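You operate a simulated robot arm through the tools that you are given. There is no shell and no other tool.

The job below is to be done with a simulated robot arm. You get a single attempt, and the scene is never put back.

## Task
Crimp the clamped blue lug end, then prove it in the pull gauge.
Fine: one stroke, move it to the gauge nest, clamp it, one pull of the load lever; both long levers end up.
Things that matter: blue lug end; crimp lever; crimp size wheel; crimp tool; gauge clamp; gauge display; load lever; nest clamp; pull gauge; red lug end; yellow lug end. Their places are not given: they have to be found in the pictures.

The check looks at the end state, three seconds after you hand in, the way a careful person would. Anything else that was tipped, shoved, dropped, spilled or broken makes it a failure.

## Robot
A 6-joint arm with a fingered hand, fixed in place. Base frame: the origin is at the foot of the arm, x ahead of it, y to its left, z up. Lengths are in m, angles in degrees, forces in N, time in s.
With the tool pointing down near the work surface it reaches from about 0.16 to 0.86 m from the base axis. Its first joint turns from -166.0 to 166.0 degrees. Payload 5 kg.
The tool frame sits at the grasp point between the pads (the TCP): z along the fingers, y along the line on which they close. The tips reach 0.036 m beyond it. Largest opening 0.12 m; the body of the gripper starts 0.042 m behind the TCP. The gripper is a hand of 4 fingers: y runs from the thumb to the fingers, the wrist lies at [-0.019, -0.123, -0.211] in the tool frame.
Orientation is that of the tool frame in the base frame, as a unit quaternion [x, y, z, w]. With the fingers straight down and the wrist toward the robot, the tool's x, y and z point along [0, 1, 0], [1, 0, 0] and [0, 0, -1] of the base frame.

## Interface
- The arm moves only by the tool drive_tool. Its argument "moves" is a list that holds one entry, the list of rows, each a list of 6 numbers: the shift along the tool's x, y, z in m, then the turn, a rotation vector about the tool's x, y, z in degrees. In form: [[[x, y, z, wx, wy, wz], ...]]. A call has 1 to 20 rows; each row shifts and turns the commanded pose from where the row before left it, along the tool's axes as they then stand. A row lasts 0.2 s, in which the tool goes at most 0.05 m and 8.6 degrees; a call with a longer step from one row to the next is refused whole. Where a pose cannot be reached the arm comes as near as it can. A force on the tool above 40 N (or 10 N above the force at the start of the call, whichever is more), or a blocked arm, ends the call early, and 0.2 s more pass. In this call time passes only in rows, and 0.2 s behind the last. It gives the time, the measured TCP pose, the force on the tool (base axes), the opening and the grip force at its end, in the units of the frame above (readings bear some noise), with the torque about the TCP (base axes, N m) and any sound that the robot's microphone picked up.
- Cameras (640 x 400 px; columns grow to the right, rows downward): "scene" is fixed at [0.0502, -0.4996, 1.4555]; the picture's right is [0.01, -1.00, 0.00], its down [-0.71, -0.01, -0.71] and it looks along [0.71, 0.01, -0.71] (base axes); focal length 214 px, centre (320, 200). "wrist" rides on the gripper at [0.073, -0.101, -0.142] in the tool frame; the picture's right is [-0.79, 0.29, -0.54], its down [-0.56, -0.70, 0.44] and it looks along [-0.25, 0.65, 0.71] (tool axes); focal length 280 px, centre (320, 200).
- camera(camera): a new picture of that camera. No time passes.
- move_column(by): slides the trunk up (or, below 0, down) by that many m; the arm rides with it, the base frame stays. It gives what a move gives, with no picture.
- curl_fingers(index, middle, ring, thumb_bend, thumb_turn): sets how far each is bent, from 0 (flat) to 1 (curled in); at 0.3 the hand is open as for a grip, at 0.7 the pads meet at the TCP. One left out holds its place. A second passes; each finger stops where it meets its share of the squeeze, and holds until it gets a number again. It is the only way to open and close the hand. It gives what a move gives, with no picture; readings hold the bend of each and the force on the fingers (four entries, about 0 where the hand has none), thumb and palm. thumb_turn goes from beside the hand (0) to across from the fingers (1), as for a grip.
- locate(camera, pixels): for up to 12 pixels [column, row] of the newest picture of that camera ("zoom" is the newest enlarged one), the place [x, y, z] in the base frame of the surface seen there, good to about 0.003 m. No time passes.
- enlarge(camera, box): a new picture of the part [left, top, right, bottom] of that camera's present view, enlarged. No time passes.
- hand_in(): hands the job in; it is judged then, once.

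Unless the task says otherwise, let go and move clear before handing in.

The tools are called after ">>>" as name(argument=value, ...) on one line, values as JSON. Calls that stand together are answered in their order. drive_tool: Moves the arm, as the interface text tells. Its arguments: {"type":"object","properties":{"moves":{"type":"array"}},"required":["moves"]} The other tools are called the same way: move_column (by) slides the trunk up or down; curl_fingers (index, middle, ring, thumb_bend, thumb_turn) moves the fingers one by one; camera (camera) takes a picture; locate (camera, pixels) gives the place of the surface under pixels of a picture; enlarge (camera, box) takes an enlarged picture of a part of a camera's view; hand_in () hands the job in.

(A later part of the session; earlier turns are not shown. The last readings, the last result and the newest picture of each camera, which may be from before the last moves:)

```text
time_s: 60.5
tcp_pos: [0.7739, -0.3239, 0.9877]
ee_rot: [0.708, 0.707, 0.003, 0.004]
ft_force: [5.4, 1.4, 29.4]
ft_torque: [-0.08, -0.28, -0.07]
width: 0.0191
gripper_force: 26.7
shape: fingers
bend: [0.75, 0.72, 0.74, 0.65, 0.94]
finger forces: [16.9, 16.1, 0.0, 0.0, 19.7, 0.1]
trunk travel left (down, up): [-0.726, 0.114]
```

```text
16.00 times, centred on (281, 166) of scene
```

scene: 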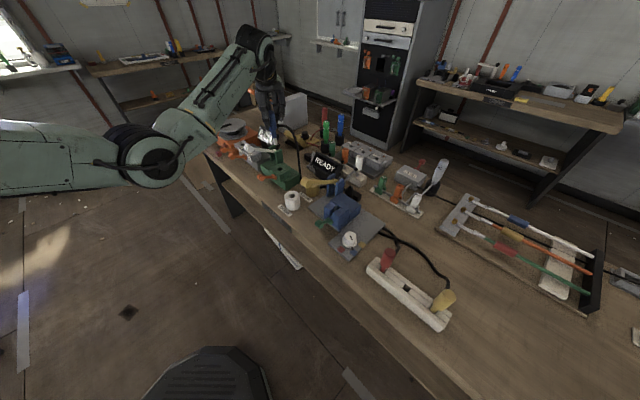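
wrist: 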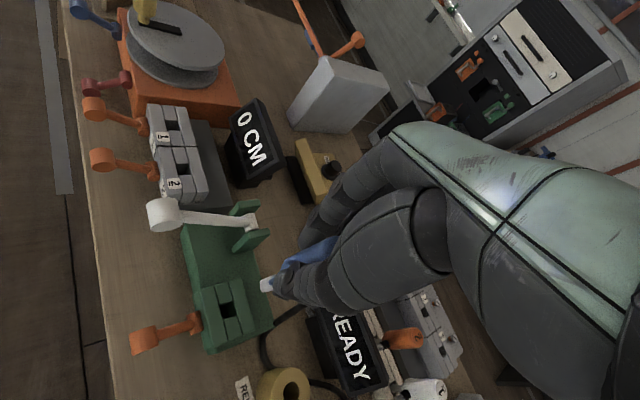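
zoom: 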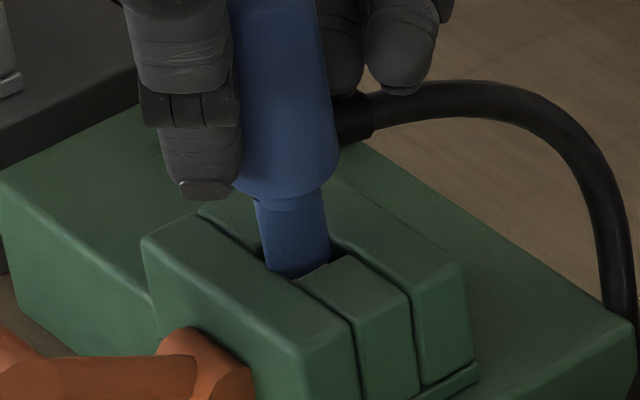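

The lug stayed on the rim because the commanded pose was still pressing. I'll lift 15 mm, shift 2.5 mm in +x, and look again before retrying.

>>> drive_tool(moves=[[[0, 0, -0.008, 0, 0, 0], [0, 0, -0.008, 0, 0, 0], [0, 0.0015, 0, 0, 0, 0]]])

>>> enlarge(camera="scene", box=[269, 156, 293, 176])

>>> enlarge(camera="wrist", box=[220, 220, 320, 300])

```text
time_s: 61.3
tcp_pos: [0.7748, -0.326, 0.9955]
ee_rot: [0.708, 0.707, 0.001, -0.003]
ft_force: [1.9, -1.6, -2.4]
ft_torque: [-0.1, -0.18, 0.02]
width: 0.019
gripper_force: 19.8
shape: fingers
bend: [0.75, 0.72, 0.74, 0.65, 0.95]
finger forces: [10.5, 10.9, 0.0, 0.0, 16.9, 0.1]
trunk travel left (down, up): [-0.726, 0.114]
```

```text
16.00 times, centred on (281, 166) of scene
```

zoom: 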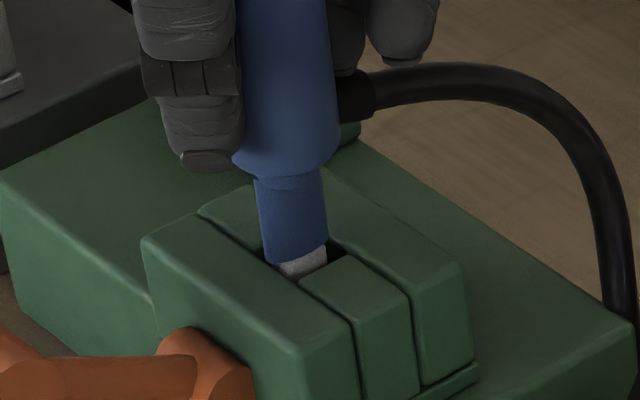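

```text
5.00 times, centred on (270, 260) of wrist
```

zoom: 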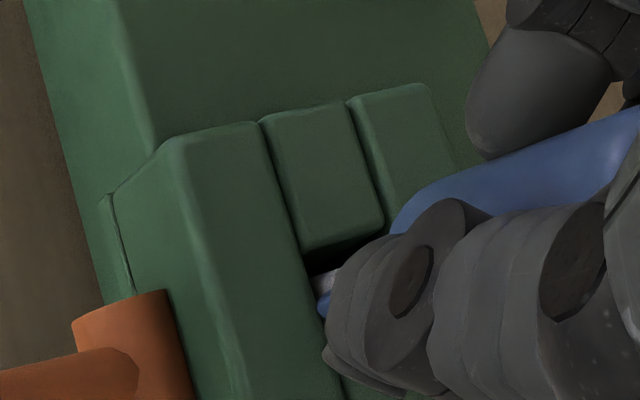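

The neck bottom is right at the rim; its ellipse looks about 2 mm too far forward of the hole's centre. I'll zoom in closely on both views to judge.

>>> enlarge(camera="scene", box=[274, 160, 288, 174])

>>> enlarge(camera="wrist", box=[250, 250, 290, 280])

```text
16.00 times, centred on (281, 167) of scene
```

zoom: 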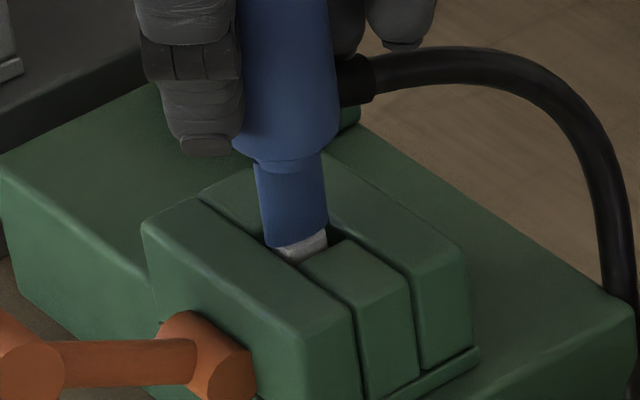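

```text
13.33 times, centred on (270, 265) of wrist
```

zoom: 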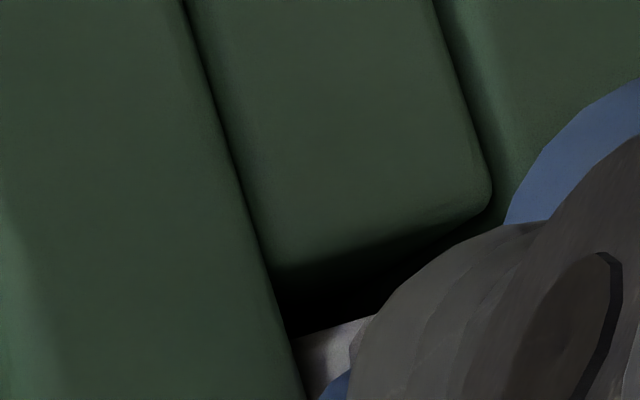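

The wrist view shows a wider gap on the +l side and the scene shows room at the back, so the lug needs about 2 mm in +x — matching the reaction force. I'll shift and try again.

>>> drive_tool(moves=[[[0, 0.001, -0.002, 0, 0, 0], [0, 0.001, 0, 0, 0, 0]]])

>>> drive_tool(moves=[[[0, 0, 0.003, 0, 0, 0], [0, 0, 0.003, 0, 0, 0]]])

>>> drive_tool(moves=[[[0, 0, 0.003, 0, 0, 0]]])

>>> drive_tool(moves=[[[0, 0, 0.003, 0, 0, 0]]])

>>> enlarge(camera="scene", box=[274, 160, 288, 174])

```text
time_s: 61.9
tcp_pos: [0.7786, -0.3262, 0.9994]
ee_rot: [0.709, 0.706, 0.001, -0.001]
ft_force: [-0.5, -0.2, -1.4]
ft_torque: [0.0, 0.01, -0.04]
width: 0.019
gripper_force: 18.6
shape: fingers
bend: [0.75, 0.72, 0.74, 0.65, 0.95]
finger forces: [10.1, 9.9, 0.1, 0.0, 17.8, 0.0]
trunk travel left (down, up): [-0.726, 0.114]
```

```text
time_s: 62.5
tcp_pos: [0.7783, -0.326, 0.9948]
ee_rot: [0.707, 0.707, 0.002, -0.002]
ft_force: [0.3, 0.6, -1.1]
ft_torque: [0.03, 0.02, 0.0]
width: 0.0189
gripper_force: 18.5
shape: fingers
bend: [0.75, 0.72, 0.74, 0.65, 0.95]
finger forces: [10.1, 9.9, 0.1, 0.0, 17.7, 0.0]
trunk travel left (down, up): [-0.726, 0.114]
```

```text
time_s: 62.9
tcp_pos: [0.7798, -0.3262, 0.9909]
ee_rot: [0.707, 0.707, 0.002, 0.0]
ft_force: [-0.6, 0.3, -1.5]
ft_torque: [0.03, 0.01, -0.02]
width: 0.019
gripper_force: 18.6
shape: fingers
bend: [0.75, 0.72, 0.74, 0.65, 0.95]
finger forces: [10.2, 10.0, 0.0, 0.0, 17.7, 0.1]
trunk travel left (down, up): [-0.726, 0.114]
```

```text
time_s: 63.3
tcp_pos: [0.778, -0.3257, 0.9889]
ee_rot: [0.707, 0.707, 0.002, 0.0]
ft_force: [0.1, 0.5, 3.4]
ft_torque: [-0.05, -0.05, 0.0]
width: 0.019
gripper_force: 20.3
shape: fingers
bend: [0.75, 0.72, 0.74, 0.65, 0.95]
finger forces: [10.5, 11.1, 0.0, 0.1, 18.4, 0.0]
trunk travel left (down, up): [-0.726, 0.114]
```

```text
16.00 times, centred on (281, 167) of scene
```

zoom: 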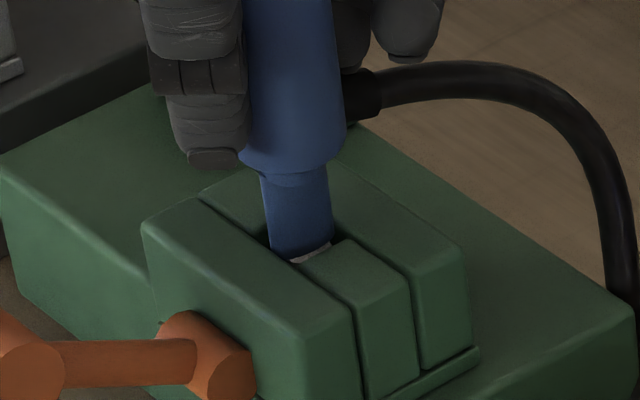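

Contact again at about the same height (3.4 N). I'll press slightly more to read the sideways reaction and find which edge the neck is on.

>>> drive_tool(moves=[[[0, 0, 0.002, 0, 0, 0]]])

>>> enlarge(camera="wrist", box=[250, 240, 300, 290])

>>> drive_tool(moves=[[[0, 0, 0.002, 0, 0, 0]]])

```text
time_s: 63.7
tcp_pos: [0.7778, -0.3246, 0.9891]
ee_rot: [0.707, 0.707, 0.003, 0.001]
ft_force: [-0.1, -0.6, 10.4]
ft_torque: [-0.04, -0.03, -0.01]
width: 0.019
gripper_force: 21.4
shape: fingers
bend: [0.75, 0.72, 0.74, 0.65, 0.95]
finger forces: [11.3, 12.4, 0.0, 0.1, 19.1, 0.0]
trunk travel left (down, up): [-0.726, 0.114]
```

```text
8.00 times, centred on (275, 265) of wrist
```

zoom: 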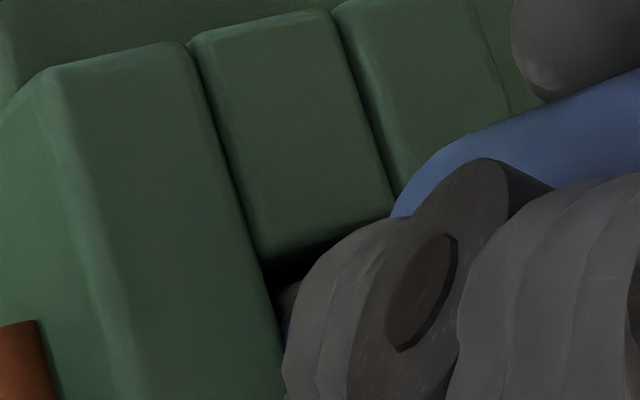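

```text
time_s: 64.1
tcp_pos: [0.7785, -0.326, 0.9891]
ee_rot: [0.708, 0.706, 0.003, 0.002]
ft_force: [0.3, 0.4, 18.4]
ft_torque: [0.0, -0.07, 0.0]
width: 0.0188
gripper_force: 22.2
shape: fingers
bend: [0.75, 0.72, 0.74, 0.65, 0.95]
finger forces: [12.4, 13.5, 0.0, 0.1, 20.0, 0.0]
trunk travel left (down, up): [-0.726, 0.114]
```

The contact is now purely vertical (18 N, no side force), so it may be properly seated or the neck is on the rim. I'll check how deep the red and yellow lugs sit in their rack holes for comparison.

>>> enlarge(camera="scene", box=[370, 235, 410, 275])

>>> locate(camera="zoom", pixels=[[300, 100], [285, 200], [270, 240], [262, 270], [230, 250], [300, 270], [350, 300], [400, 360], [330, 230]])

>>> enlarge(camera="scene", box=[425, 280, 465, 320])

>>> enlarge(camera="scene", box=[395, 275, 425, 295])

```text
10.00 times, centred on (390, 255) of scene
```

zoom: 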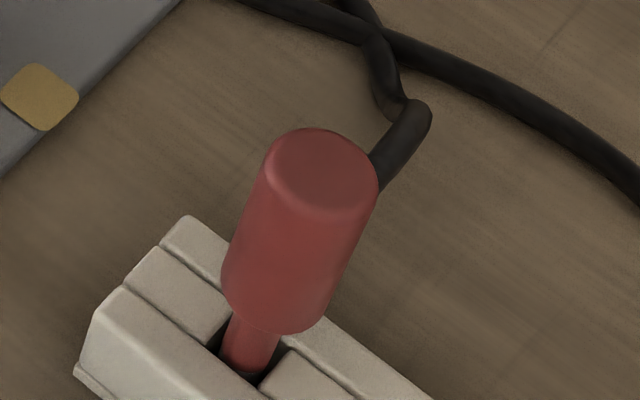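

```text
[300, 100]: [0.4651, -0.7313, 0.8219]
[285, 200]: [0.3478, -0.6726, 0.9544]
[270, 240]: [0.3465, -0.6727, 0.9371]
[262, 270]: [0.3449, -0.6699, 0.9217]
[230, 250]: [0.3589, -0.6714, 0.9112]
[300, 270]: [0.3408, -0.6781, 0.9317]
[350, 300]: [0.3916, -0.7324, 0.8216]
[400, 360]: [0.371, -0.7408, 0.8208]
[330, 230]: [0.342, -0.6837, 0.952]
```

```text
10.00 times, centred on (445, 300) of scene
```

zoom: 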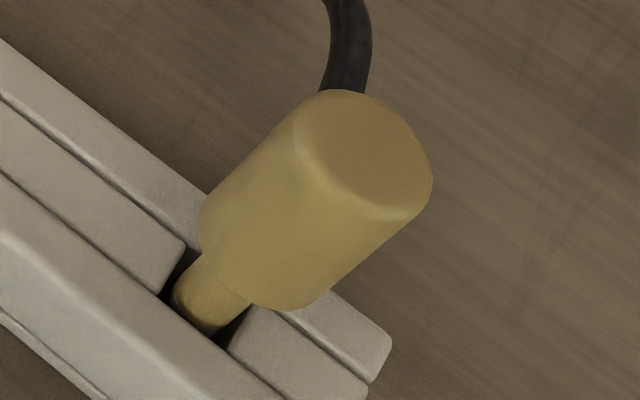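

```text
16.00 times, centred on (410, 285) of scene
```

zoom: 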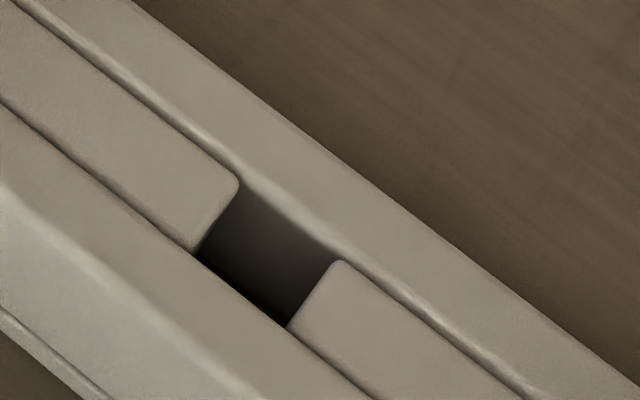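

In the rack the tip is fully hidden and part of the neck is inside the same kind of hole. I'll measure the rack lug's shoulder height against its rim, and this lug's now.

>>> enlarge(camera="scene", box=[370, 235, 410, 275])

>>> locate(camera="zoom", pixels=[[320, 165], [320, 185], [170, 290], [285, 325], [255, 345], [300, 380], [190, 240], [245, 365], [280, 310], [130, 310]])

>>> camera(camera="scene")

>>> locate(camera="scene", pixels=[[279, 163.5], [279, 165], [280, 166.5], [280, 168], [280, 170], [279.5, 169], [277, 171], [284, 171]])

```text
10.00 times, centred on (390, 255) of scene
```

zoom: 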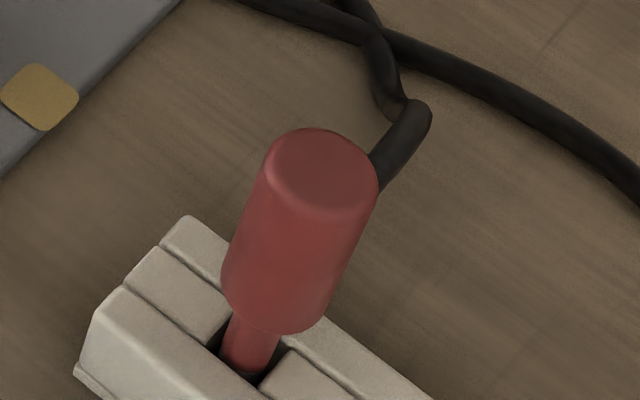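

```text
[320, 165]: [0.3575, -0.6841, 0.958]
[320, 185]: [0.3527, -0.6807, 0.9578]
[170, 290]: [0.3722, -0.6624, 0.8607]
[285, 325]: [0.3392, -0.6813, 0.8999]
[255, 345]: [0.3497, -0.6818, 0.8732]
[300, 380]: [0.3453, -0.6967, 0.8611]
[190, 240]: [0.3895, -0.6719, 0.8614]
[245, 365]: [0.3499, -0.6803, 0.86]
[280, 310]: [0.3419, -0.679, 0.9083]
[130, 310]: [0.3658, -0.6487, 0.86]
```

```text
taken
```

scene: 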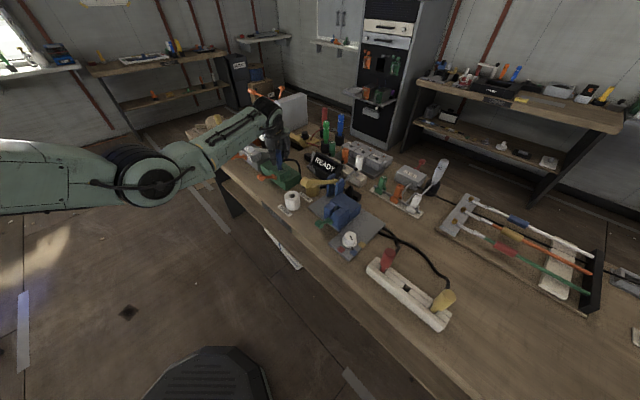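

```text
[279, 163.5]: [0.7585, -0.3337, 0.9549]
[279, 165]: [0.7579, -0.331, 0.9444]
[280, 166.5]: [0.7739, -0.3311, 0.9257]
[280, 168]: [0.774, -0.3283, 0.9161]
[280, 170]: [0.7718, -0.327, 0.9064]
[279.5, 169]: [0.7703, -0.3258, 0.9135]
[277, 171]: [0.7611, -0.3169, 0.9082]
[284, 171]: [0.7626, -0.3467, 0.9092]
```

The red lug's top is 0.097 m above its rack rim, and this lug's shoulder puts its top about 0.0975 m above the gauge rim — the same seating depth. So it is seated; I'll ease the pressure and release it.

>>> drive_tool(moves=[[[0, 0, -0.004, 0, 0, 0]]])

>>> curl_fingers(index=0.6, middle=0.6, ring=0.6, thumb_bend=0.58)

>>> enlarge(camera="scene", box=[269, 146, 293, 176])

```text
time_s: 64.5
tcp_pos: [0.778, -0.3257, 0.9885]
ee_rot: [0.707, 0.707, 0.002, 0.0]
ft_force: [1.2, -0.8, 10.4]
ft_torque: [-0.05, -0.16, 0.02]
width: 0.0189
gripper_force: 22.6
shape: fingers
bend: [0.75, 0.72, 0.74, 0.65, 0.95]
finger forces: [12.5, 13.1, 0.0, 0.0, 19.2, 0.0]
trunk travel left (down, up): [-0.726, 0.114]
```

```text
time_s: 65.5
tcp_pos: [0.7792, -0.3269, 0.9884]
ee_rot: [0.708, 0.707, 0.002, -0.001]
ft_force: [0.3, 0.1, 0.5]
ft_torque: [-0.02, 0.01, 0.01]
width: 0.0382
gripper_force: 0.0
shape: fingers
bend: [0.6, 0.6, 0.6, 0.57, 0.97]
finger forces: [0.0, 0.1, 0.0, 0.1, 0.0, 0.0]
trunk travel left (down, up): [-0.726, 0.114]
```

```text
13.33 times, centred on (281, 161) of scene
```

zoom: 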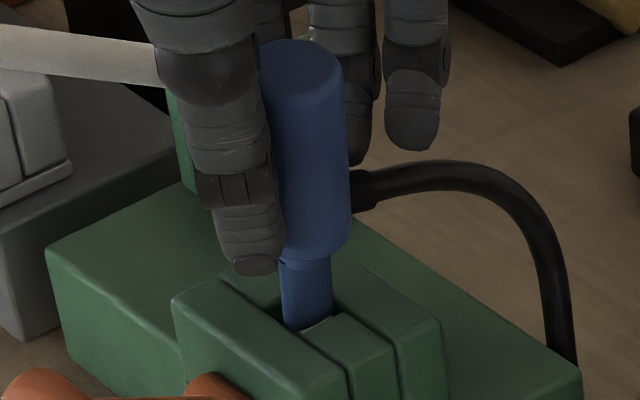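

The lug stands upright in the gauge hole on its own. I'll measure its top, then open fully and rise clear.

>>> locate(camera="zoom", pixels=[[305, 58], [290, 62], [320, 65], [315, 230], [308, 290], [312, 327]])

>>> curl_fingers(index=0.42, middle=0.42, ring=0.42, thumb_bend=0.42)

>>> drive_tool(moves=[[[0, 0, -0.02, 0, 0, 0], [0, 0, -0.03, 0, 0, 0], [0, 0, -0.04, 0, 0, 0], [0, 0, -0.03, 0, 0, 0]]])

>>> enlarge(camera="scene", box=[255, 140, 305, 190])

>>> camera(camera="wrist")

```text
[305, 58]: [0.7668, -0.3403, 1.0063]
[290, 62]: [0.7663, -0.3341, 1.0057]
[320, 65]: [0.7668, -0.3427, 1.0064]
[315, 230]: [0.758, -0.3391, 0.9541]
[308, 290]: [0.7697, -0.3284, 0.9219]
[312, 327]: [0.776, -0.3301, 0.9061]
```

```text
time_s: 66.5
tcp_pos: [0.7793, -0.3264, 0.9867]
ee_rot: [0.707, 0.707, 0.002, 0.0]
ft_force: [0.7, -1.3, 0.0]
ft_torque: [0.02, 0.01, -0.02]
width: 0.0877
gripper_force: 0.1
shape: fingers
bend: [0.42, 0.42, 0.42, 0.42, 0.97]
finger forces: [0.1, 0.1, 0.0, 0.0, 0.0, 0.0]
trunk travel left (down, up): [-0.726, 0.114]
```

```text
time_s: 67.5
tcp_pos: [0.777, -0.326, 1.1078]
ee_rot: [0.708, 0.706, 0.001, -0.001]
ft_force: [-0.4, -0.2, -0.3]
ft_torque: [0.04, -0.01, 0.0]
width: 0.0879
gripper_force: 0.0
shape: fingers
bend: [0.42, 0.42, 0.42, 0.42, 0.97]
finger forces: [0.0, 0.1, 0.0, 0.0, 0.0, 0.1]
trunk travel left (down, up): [-0.726, 0.114]
```

```text
8.00 times, centred on (280, 165) of scene
```

zoom: 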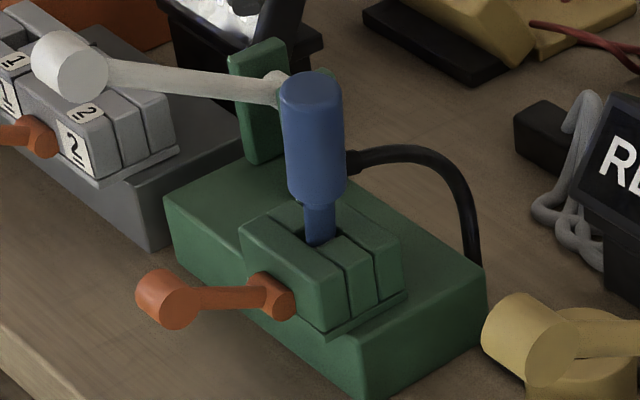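

```text
taken
```

wrist: 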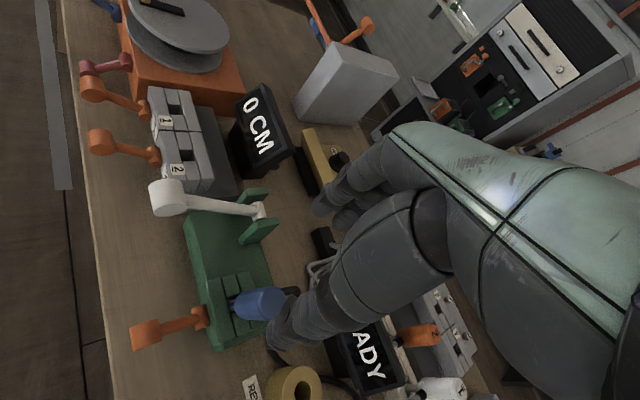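

The lug stays in the gauge but looks slightly leaned toward -y (zoom top 312,85 vs neck 321,215). I'll measure the lean.

>>> enlarge(camera="scene", box=[267, 144, 293, 174])

>>> locate(camera="zoom", pixels=[[305, 45], [285, 50], [330, 50], [310, 120], [310, 180], [318, 240], [320, 270], [275, 120], [345, 120], [300, 240], [338, 240]])

>>> enlarge(camera="wrist", box=[190, 250, 310, 350])

```text
13.33 times, centred on (280, 159) of scene
```

zoom: 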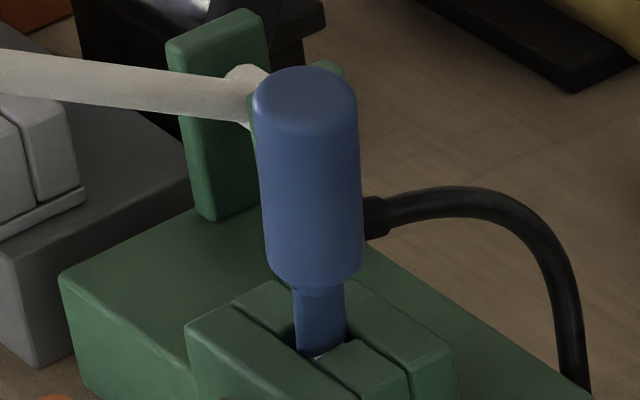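

```text
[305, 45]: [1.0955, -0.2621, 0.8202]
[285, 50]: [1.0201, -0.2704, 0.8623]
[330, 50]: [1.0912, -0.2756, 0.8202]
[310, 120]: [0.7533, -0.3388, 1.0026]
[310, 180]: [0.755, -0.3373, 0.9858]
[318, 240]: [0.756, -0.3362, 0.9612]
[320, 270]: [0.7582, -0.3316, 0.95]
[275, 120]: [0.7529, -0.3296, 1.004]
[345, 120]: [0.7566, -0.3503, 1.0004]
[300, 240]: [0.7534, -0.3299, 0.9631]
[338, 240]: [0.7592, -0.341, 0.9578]
```

```text
4.00 times, centred on (250, 300) of wrist
```

zoom: 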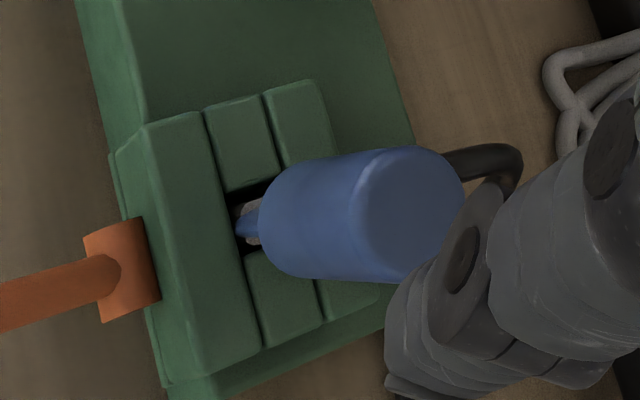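

The lug leans about 5° within the loose hole but is seated. Next I'll press the orange gauge clamp down; I'll move in front of it, yaw the hand so the wrist faces the robot, tilt 25° and bunch the fingers.

>>> drive_tool(moves=[[[0.0253, -0.0257, 0, 0, 0, 0], [0.0253, -0.0257, 0, 0, 0, 0], [0.0253, -0.0257, 0, 0, 0, 0], [0, 0, 0, 0, 0, 7.5], [0, 0, 0, 0, 0, 7.5], [0, 0, 0, 0, 0, 7.5], [0, 0, 0, 0, 0, 7.5], [0, 0, 0, 0, 0, 7.5], [0, 0, 0, 0, 0, 7.5], [0, 0, 0, -8.3, 0, 0], [0, 0, 0, -8.3, 0, 0], [0, 0, 0, -8.3, 0, 0]]])

>>> curl_fingers(index=0.7, middle=0.7, ring=0.7, thumb_bend=0.7)

>>> camera(camera="wrist")

>>> enlarge(camera="scene", box=[220, 90, 320, 200])

```text
time_s: 70.1
tcp_pos: [0.7011, -0.2495, 1.1084]
ee_rot: [0.902, 0.373, 0.084, 0.199]
ft_force: [0.4, -0.4, 0.2]
ft_torque: [0.0, -0.02, -0.01]
width: 0.088
gripper_force: 0.0
shape: fingers
bend: [0.42, 0.42, 0.42, 0.42, 0.97]
finger forces: [0.1, 0.1, 0.0, 0.0, 0.0, 0.0]
trunk travel left (down, up): [-0.726, 0.114]
```

```text
time_s: 71.1
tcp_pos: [0.7005, -0.2504, 1.1081]
ee_rot: [0.903, 0.373, 0.084, 0.198]
ft_force: [0.2, 0.9, -0.2]
ft_torque: [0.03, 0.01, 0.01]
width: 0.0058
gripper_force: 0.0
shape: fingers
bend: [0.7, 0.7, 0.7, 0.7, 0.97]
finger forces: [0.0, 0.0, 0.0, 0.1, 0.0, 0.0]
trunk travel left (down, up): [-0.726, 0.114]
```

```text
taken
```

wrist: 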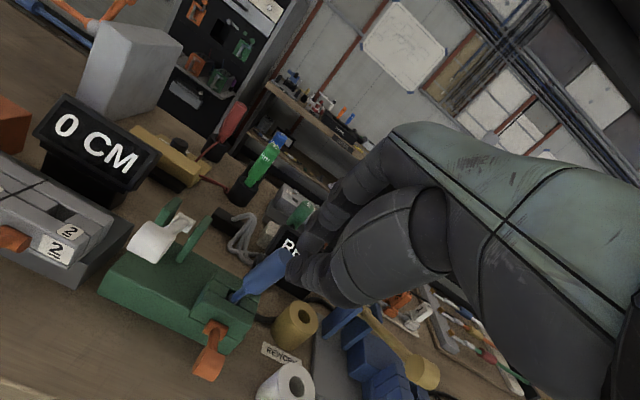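

```text
3.64 times, centred on (270, 145) of scene
```

zoom: 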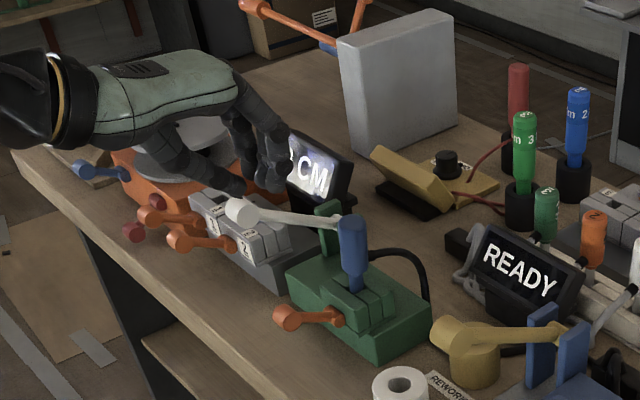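

The hand is posed over the gauge's front. I'll locate the orange clamp knob and pivot precisely from this view.

>>> enlarge(camera="scene", box=[255, 150, 305, 200])

>>> locate(camera="zoom", pixels=[[150, 295], [165, 285], [180, 300], [165, 315], [195, 310], [230, 295], [270, 285], [285, 295], [160, 270]])

>>> locate(camera="wrist", pixels=[[208, 360], [202, 368], [213, 352], [218, 340], [214, 328], [210, 372]])

```text
8.00 times, centred on (280, 175) of scene
```

zoom: 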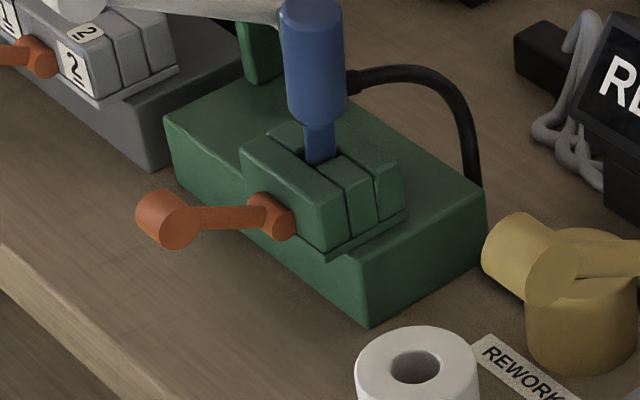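

```text
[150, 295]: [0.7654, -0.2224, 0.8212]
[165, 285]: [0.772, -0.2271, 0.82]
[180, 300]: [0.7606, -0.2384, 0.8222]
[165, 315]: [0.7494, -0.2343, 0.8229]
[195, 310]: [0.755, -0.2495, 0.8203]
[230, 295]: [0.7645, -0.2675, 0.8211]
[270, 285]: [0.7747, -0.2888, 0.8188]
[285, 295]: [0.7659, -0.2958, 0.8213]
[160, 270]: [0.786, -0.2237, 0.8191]
```

```text
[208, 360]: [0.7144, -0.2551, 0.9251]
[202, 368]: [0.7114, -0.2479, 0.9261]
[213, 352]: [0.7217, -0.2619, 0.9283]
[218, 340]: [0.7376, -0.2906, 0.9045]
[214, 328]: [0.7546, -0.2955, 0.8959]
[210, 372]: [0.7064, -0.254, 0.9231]
```

The clamp knob is centred near (0.712,-0.259,0.916) with its pivot near (0.754,-0.302,0.886). I'll descend to just above the knob.

>>> drive_tool(moves=[[[0.0004, -0.0136, 0.0304, 0, 0, 0], [0.0004, -0.0136, 0.0304, 0, 0, 0], [0.0004, -0.0136, 0.0304, 0, 0, 0], [0.0004, -0.0136, 0.0304, 0, 0, 0]]])

>>> camera(camera="wrist")

>>> enlarge(camera="wrist", box=[220, 200, 380, 380])

>>> enlarge(camera="scene", box=[240, 130, 310, 200])

```text
time_s: 72.1
tcp_pos: [0.7049, -0.2508, 0.9746]
ee_rot: [0.902, 0.374, 0.084, 0.198]
ft_force: [0.1, -0.8, 0.3]
ft_torque: [-0.03, 0.01, 0.0]
width: 0.0057
gripper_force: 0.1
shape: fingers
bend: [0.7, 0.7, 0.7, 0.7, 0.97]
finger forces: [0.0, 0.1, 0.0, 0.0, 0.0, 0.1]
trunk travel left (down, up): [-0.726, 0.114]
```

```text
taken
```

wrist: 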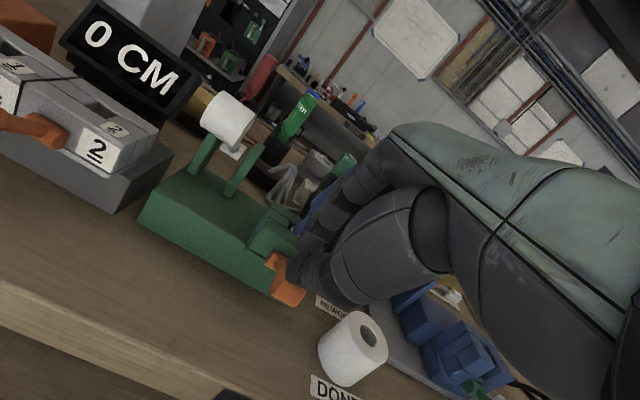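

```text
2.22 times, centred on (300, 290) of wrist
```

zoom: 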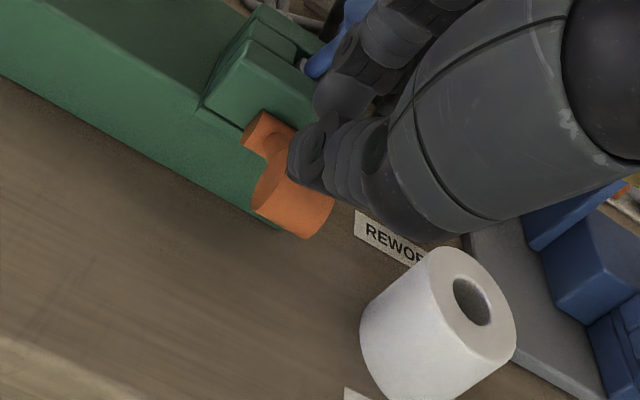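

```text
5.71 times, centred on (275, 165) of scene
```

zoom: 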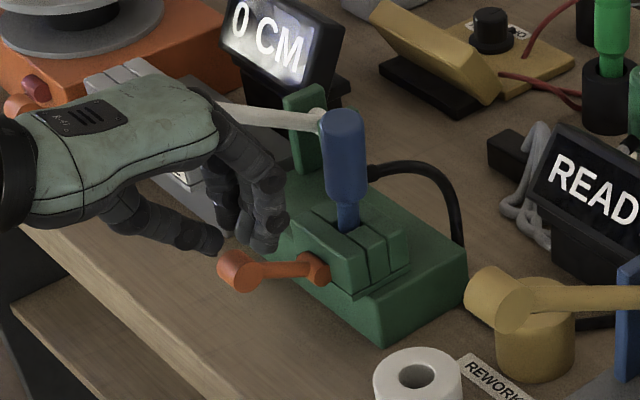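

The thumb is right above the knob (zoom 215,240), but the fingertips behind it at (265,245) would run into the block. I'll curl the fingers into a fist so only the thumb presses.

>>> curl_fingers(index=1.0, middle=1.0, ring=1.0, thumb_bend=0.55)

>>> enlarge(camera="wrist", box=[220, 200, 380, 380])

>>> enlarge(camera="scene", box=[240, 130, 310, 200])

>>> locate(camera="zoom", pixels=[[205, 240], [215, 245], [200, 230], [240, 262], [235, 275]])

```text
time_s: 73.1
tcp_pos: [0.7047, -0.2503, 0.9738]
ee_rot: [0.903, 0.372, 0.083, 0.198]
ft_force: [0.3, 0.3, 0.1]
ft_torque: [-0.03, -0.01, -0.02]
width: 0.0653
gripper_force: 0.0
shape: fingers
bend: [1.0, 1.0, 1.0, 0.55, 0.97]
finger forces: [0.1, 0.0, 0.0, 0.1, 0.0, 0.0]
trunk travel left (down, up): [-0.726, 0.114]
```

```text
2.22 times, centred on (300, 290) of wrist
```

zoom: 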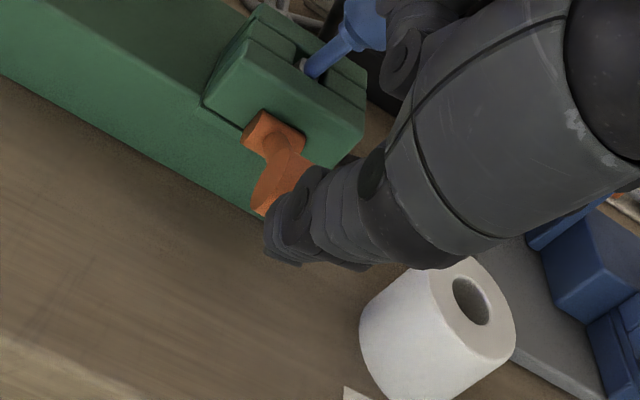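

```text
5.71 times, centred on (275, 165) of scene
```

zoom: 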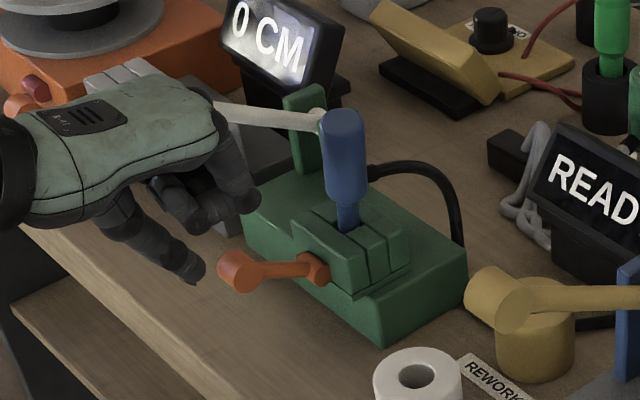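

```text
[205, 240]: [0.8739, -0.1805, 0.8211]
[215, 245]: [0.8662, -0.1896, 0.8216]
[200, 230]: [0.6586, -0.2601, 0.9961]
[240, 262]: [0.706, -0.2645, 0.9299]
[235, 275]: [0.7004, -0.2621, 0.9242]
```

The fingers are out of the way now. I'll locate the thumb tip (zoom ~195,272) to line it up with the knob.

>>> locate(camera="zoom", pixels=[[193, 270], [188, 262], [197, 278], [180, 250], [170, 240], [225, 268], [250, 255], [245, 285]])

```text
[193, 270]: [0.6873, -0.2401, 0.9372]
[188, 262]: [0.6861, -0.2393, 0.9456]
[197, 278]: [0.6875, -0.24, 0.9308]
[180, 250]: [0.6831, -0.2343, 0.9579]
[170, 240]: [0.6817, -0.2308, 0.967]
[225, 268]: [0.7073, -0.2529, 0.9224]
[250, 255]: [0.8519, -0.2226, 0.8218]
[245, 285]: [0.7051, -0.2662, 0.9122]
```

The thumb tip is about 25 mm too far forward of the knob and at its top height. I'll raise 15 mm, then move 25 mm rearward over the knob.

>>> drive_tool(moves=[[[0, 0.0063, -0.0136, 0, 0, 0], [0, 0.0114, 0.0052, 0, 0, 0], [0, 0.0114, 0.0052, 0, 0, 0]]])

>>> enlarge(camera="scene", box=[240, 130, 310, 200])

>>> enlarge(camera="wrist", box=[220, 200, 380, 380])

```text
time_s: 73.9
tcp_pos: [0.721, -0.2674, 0.9884]
ee_rot: [0.903, 0.373, 0.084, 0.197]
ft_force: [0.2, -0.5, -0.9]
ft_torque: [0.0, 0.0, 0.0]
width: 0.0656
gripper_force: 0.1
shape: fingers
bend: [1.0, 1.0, 1.0, 0.55, 0.97]
finger forces: [0.0, 0.0, 0.1, 0.0, 0.0, 0.0]
trunk travel left (down, up): [-0.726, 0.114]
```

```text
5.71 times, centred on (275, 165) of scene
```

zoom: 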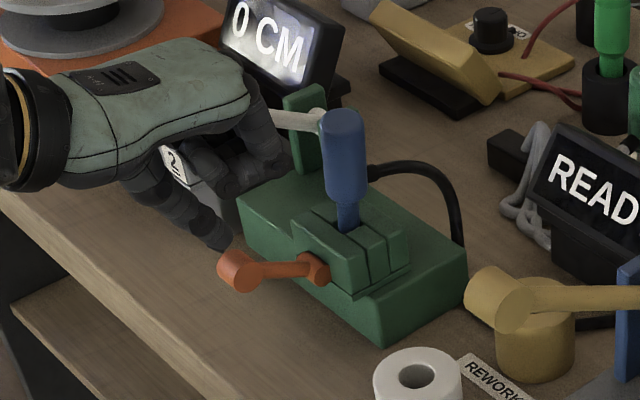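

```text
2.22 times, centred on (300, 290) of wrist
```

zoom: 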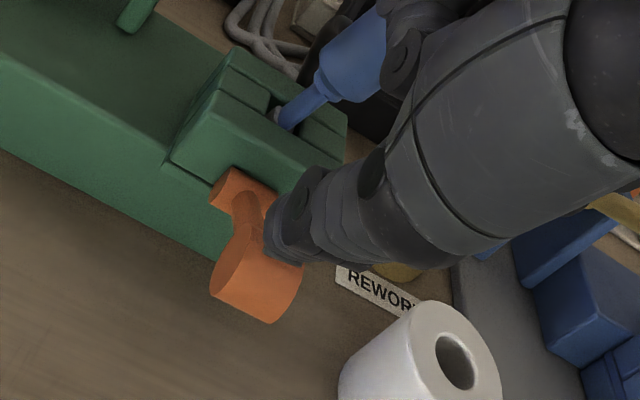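

The thumb tip is nearly over the knob; I'll locate both precisely before pressing.

>>> enlarge(camera="scene", box=[252, 150, 292, 190])

>>> locate(camera="zoom", pixels=[[130, 150], [125, 140], [140, 165], [155, 178], [165, 190], [150, 200], [185, 200], [110, 130], [200, 195]])

```text
10.00 times, centred on (272, 170) of scene
```

zoom: 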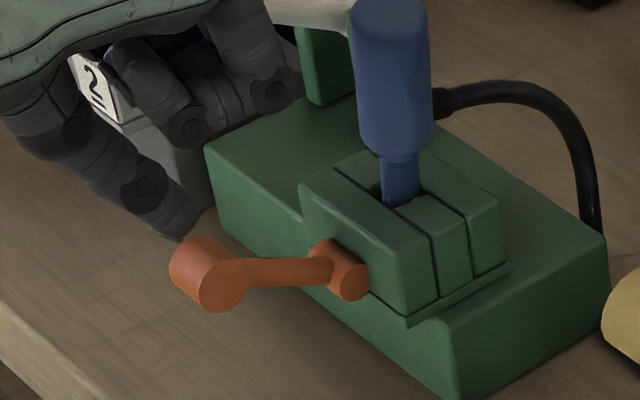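

```text
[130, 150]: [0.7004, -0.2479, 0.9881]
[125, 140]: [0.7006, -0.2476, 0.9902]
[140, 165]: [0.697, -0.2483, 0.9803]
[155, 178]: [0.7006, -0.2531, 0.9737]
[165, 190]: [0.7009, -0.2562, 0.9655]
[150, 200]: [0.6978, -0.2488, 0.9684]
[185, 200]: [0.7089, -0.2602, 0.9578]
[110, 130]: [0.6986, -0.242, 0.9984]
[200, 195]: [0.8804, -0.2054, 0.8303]
```

The thumb tip is about (0.708,-0.259,0.945), right above the knob. I'll press down along the clamp's arc.

>>> drive_tool(moves=[[[0, -0.0063, 0.0136, 0, 0, 0], [0, -0.0099, 0.0119, 0, 0, 0], [0, -0.0081, 0.0128, 0, 0, 0]]])

>>> enlarge(camera="scene", box=[252, 150, 292, 190])

```text
time_s: 74.7
tcp_pos: [0.718, -0.2631, 0.9453]
ee_rot: [0.903, 0.373, 0.083, 0.198]
ft_force: [-1.0, 0.8, 0.0]
ft_torque: [0.07, 0.05, 0.01]
width: 0.0657
gripper_force: 0.2
shape: fingers
bend: [1.0, 1.0, 1.0, 0.54, 0.98]
finger forces: [0.1, 0.0, 0.1, 0.0, 0.4, 0.0]
trunk travel left (down, up): [-0.726, 0.114]
```

```text
10.00 times, centred on (272, 170) of scene
```

zoom: 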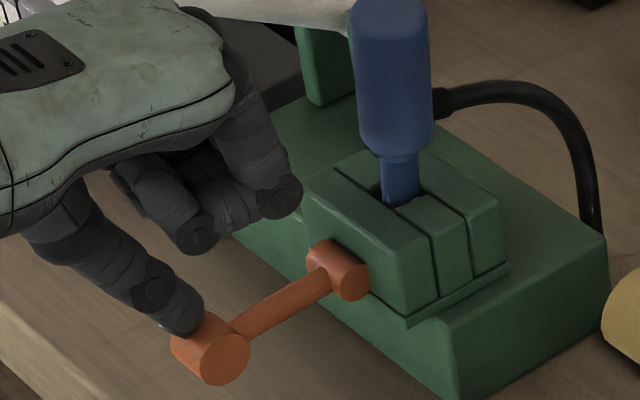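

The clamp lever is going down with the thumb. The curled knuckle at zoom (275,200) is near the block, so I'll check its height.

>>> locate(camera="zoom", pixels=[[280, 205], [295, 195], [270, 215], [200, 240], [260, 150], [195, 325], [210, 340], [240, 370]])

```text
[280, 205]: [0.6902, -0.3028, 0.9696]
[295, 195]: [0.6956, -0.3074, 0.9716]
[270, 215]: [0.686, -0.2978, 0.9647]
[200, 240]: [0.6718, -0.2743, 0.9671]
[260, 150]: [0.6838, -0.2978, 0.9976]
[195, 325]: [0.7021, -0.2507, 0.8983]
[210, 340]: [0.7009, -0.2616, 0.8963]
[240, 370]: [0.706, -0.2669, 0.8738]
```

The knuckle is well in front of the block at z≈0.965, so it's clear. I'll finish pressing the clamp down.

>>> drive_tool(moves=[[[0, -0.0045, 0.0145, 0, 0, 0], [0, -0.0014, 0.0126, 0, 0, 0]]])

>>> enlarge(camera="scene", box=[252, 150, 292, 190])

```text
time_s: 75.3
tcp_pos: [0.7235, -0.2685, 0.9183]
ee_rot: [0.903, 0.372, 0.083, 0.197]
ft_force: [-0.3, 0.2, 0.0]
ft_torque: [0.02, 0.01, 0.0]
width: 0.0657
gripper_force: 0.0
shape: fingers
bend: [1.0, 1.0, 1.0, 0.55, 0.98]
finger forces: [0.1, 0.0, 0.0, 0.1, 0.1, 0.0]
trunk travel left (down, up): [-0.726, 0.114]
```

```text
10.00 times, centred on (272, 170) of scene
```

zoom: 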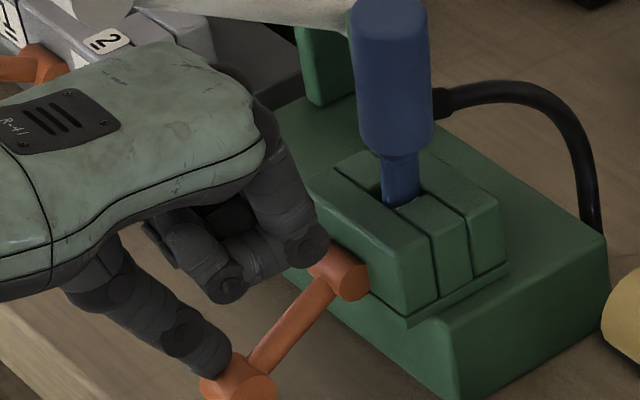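

The lever keeps going with no resistance. I'll press a bit further to its stop.

>>> drive_tool(moves=[[[0, 0, 0.006, 0, 0, 0], [0, 0, 0.006, 0, 0, 0]]])

>>> enlarge(camera="scene", box=[252, 155, 292, 195])

>>> locate(camera="zoom", pixels=[[230, 340], [245, 350], [225, 310], [290, 270], [335, 210], [350, 230], [310, 240]])

```text
time_s: 75.9
tcp_pos: [0.725, -0.2696, 0.9122]
ee_rot: [0.902, 0.372, 0.086, 0.2]
ft_force: [-6.3, 6.3, 18.4]
ft_torque: [0.56, 0.55, -0.03]
width: 0.0662
gripper_force: 9.8
shape: fingers
bend: [1.0, 1.0, 1.0, 0.55, 0.98]
finger forces: [0.1, 0.0, 0.1, 0.0, 18.5, 0.0]
trunk travel left (down, up): [-0.726, 0.114]
```

```text
10.00 times, centred on (272, 175) of scene
```

zoom: 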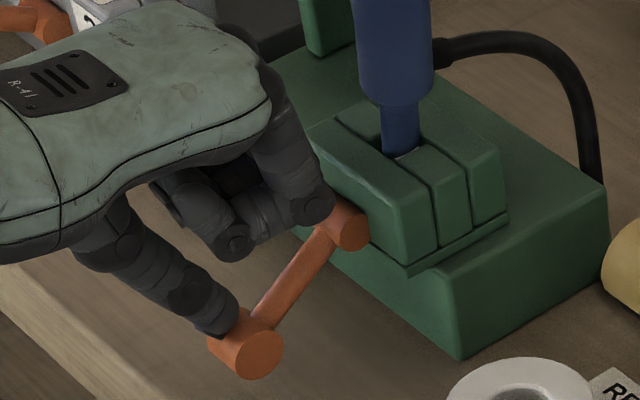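

```text
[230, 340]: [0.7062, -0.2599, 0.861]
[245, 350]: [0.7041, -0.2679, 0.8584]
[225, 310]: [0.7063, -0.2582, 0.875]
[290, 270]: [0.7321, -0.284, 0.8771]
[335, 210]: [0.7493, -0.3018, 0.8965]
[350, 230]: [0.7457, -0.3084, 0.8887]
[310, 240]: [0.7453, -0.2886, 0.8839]
```

The clamp hit its lower stop (18 N on the thumb; knob at z≈0.86, about -28°), so it is closed. I'll back off and check the lug and display.

>>> drive_tool(moves=[[[0, 0, -0.02, 0, 0, 0], [0, -0.01, -0.04, 0, 0, 0], [0, -0.01, -0.045, 0, 0, 0], [0, 0, -0.045, 0, 0, 0]]])

>>> camera(camera="scene")

>>> enlarge(camera="scene", box=[240, 120, 340, 200])

>>> enlarge(camera="scene", box=[267, 144, 293, 174])

>>> locate(camera="zoom", pixels=[[310, 90], [310, 120], [310, 180], [318, 240], [320, 270], [320, 320]])

```text
time_s: 76.9
tcp_pos: [0.667, -0.2129, 1.0342]
ee_rot: [0.902, 0.373, 0.084, 0.198]
ft_force: [-0.2, -0.8, 0.6]
ft_torque: [-0.02, 0.01, 0.02]
width: 0.0653
gripper_force: 0.2
shape: fingers
bend: [1.0, 1.0, 1.0, 0.55, 0.98]
finger forces: [0.1, 0.0, 0.1, 0.0, 0.0, 0.0]
trunk travel left (down, up): [-0.726, 0.114]
```

```text
taken
```

scene: 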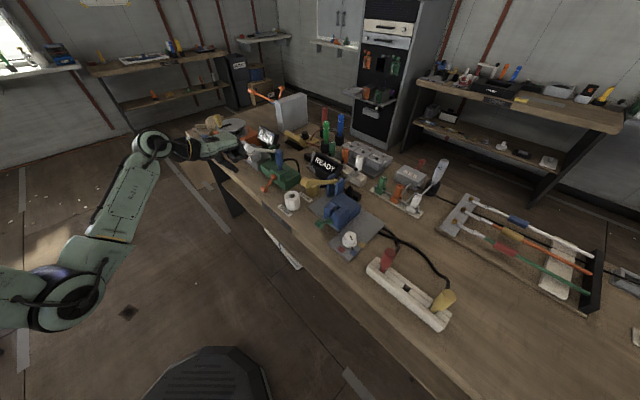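

```text
5.00 times, centred on (290, 160) of scene
```

zoom: 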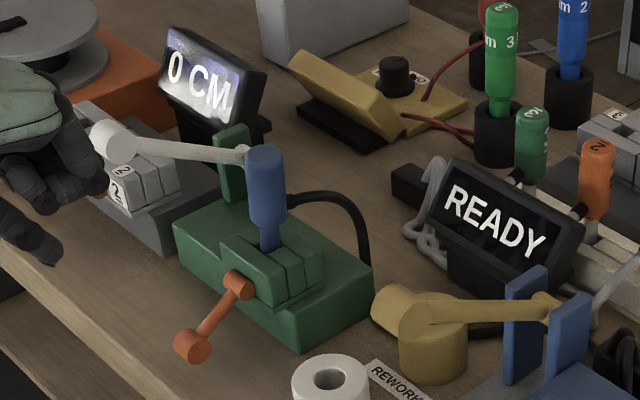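

```text
13.33 times, centred on (280, 159) of scene
```

zoom: 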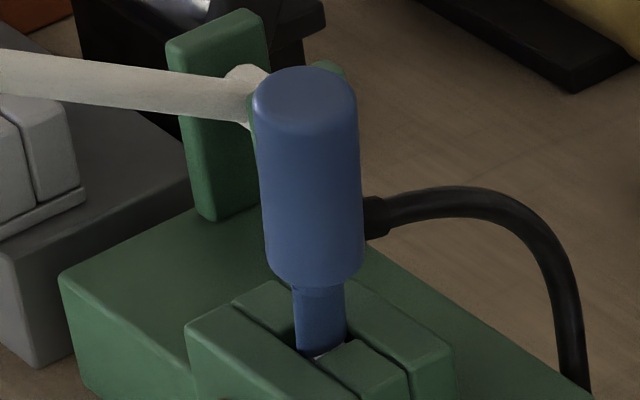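

```text
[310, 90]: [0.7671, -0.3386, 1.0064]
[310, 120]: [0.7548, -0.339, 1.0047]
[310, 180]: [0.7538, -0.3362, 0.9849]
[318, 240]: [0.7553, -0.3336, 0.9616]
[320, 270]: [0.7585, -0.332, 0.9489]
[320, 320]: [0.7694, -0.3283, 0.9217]
```

The lug stayed put and the display still says READY. Before pulling I want to be sure of seating depth, so I'll measure the floors of the empty rack hole and empty crimp nest.

>>> enlarge(camera="scene", box=[395, 275, 425, 295])

>>> locate(camera="zoom", pixels=[[240, 215], [255, 245], [265, 270], [280, 300], [290, 270], [250, 230], [180, 200], [230, 290], [330, 230], [370, 310], [270, 235], [300, 250]])

>>> enlarge(camera="scene", box=[320, 195, 360, 235])

>>> locate(camera="zoom", pixels=[[290, 165], [270, 185], [280, 175], [300, 150], [255, 200], [240, 130], [310, 190], [340, 160], [370, 180], [330, 120], [285, 160], [265, 195]])

```text
16.00 times, centred on (410, 285) of scene
```

zoom: 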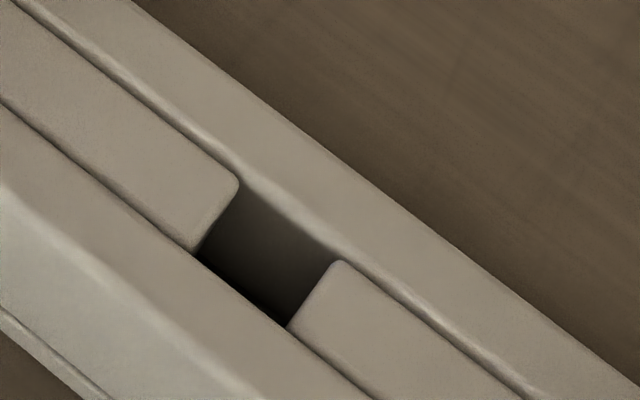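

```text
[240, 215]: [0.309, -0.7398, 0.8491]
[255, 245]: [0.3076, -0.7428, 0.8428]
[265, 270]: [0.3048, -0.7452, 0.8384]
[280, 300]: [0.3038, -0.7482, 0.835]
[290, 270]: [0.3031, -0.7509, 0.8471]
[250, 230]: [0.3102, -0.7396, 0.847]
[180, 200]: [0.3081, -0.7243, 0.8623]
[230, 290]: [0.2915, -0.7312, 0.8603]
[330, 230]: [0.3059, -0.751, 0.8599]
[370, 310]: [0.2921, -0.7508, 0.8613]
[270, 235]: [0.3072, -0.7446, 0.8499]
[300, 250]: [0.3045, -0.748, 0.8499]
```

```text
10.00 times, centred on (340, 215) of scene
```

zoom: 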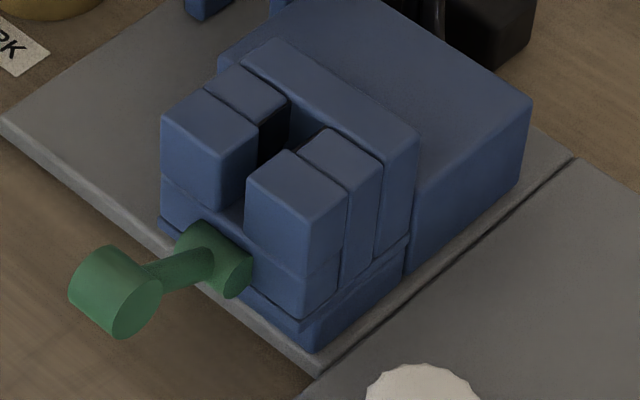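

```text
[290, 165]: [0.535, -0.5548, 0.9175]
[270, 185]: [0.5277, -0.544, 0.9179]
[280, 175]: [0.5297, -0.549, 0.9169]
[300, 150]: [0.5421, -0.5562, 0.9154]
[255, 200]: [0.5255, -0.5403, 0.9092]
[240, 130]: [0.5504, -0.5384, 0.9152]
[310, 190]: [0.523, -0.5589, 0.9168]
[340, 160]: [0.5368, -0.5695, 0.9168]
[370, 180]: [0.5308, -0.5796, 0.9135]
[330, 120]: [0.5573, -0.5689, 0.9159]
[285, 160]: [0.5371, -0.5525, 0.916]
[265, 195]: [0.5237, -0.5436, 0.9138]
```

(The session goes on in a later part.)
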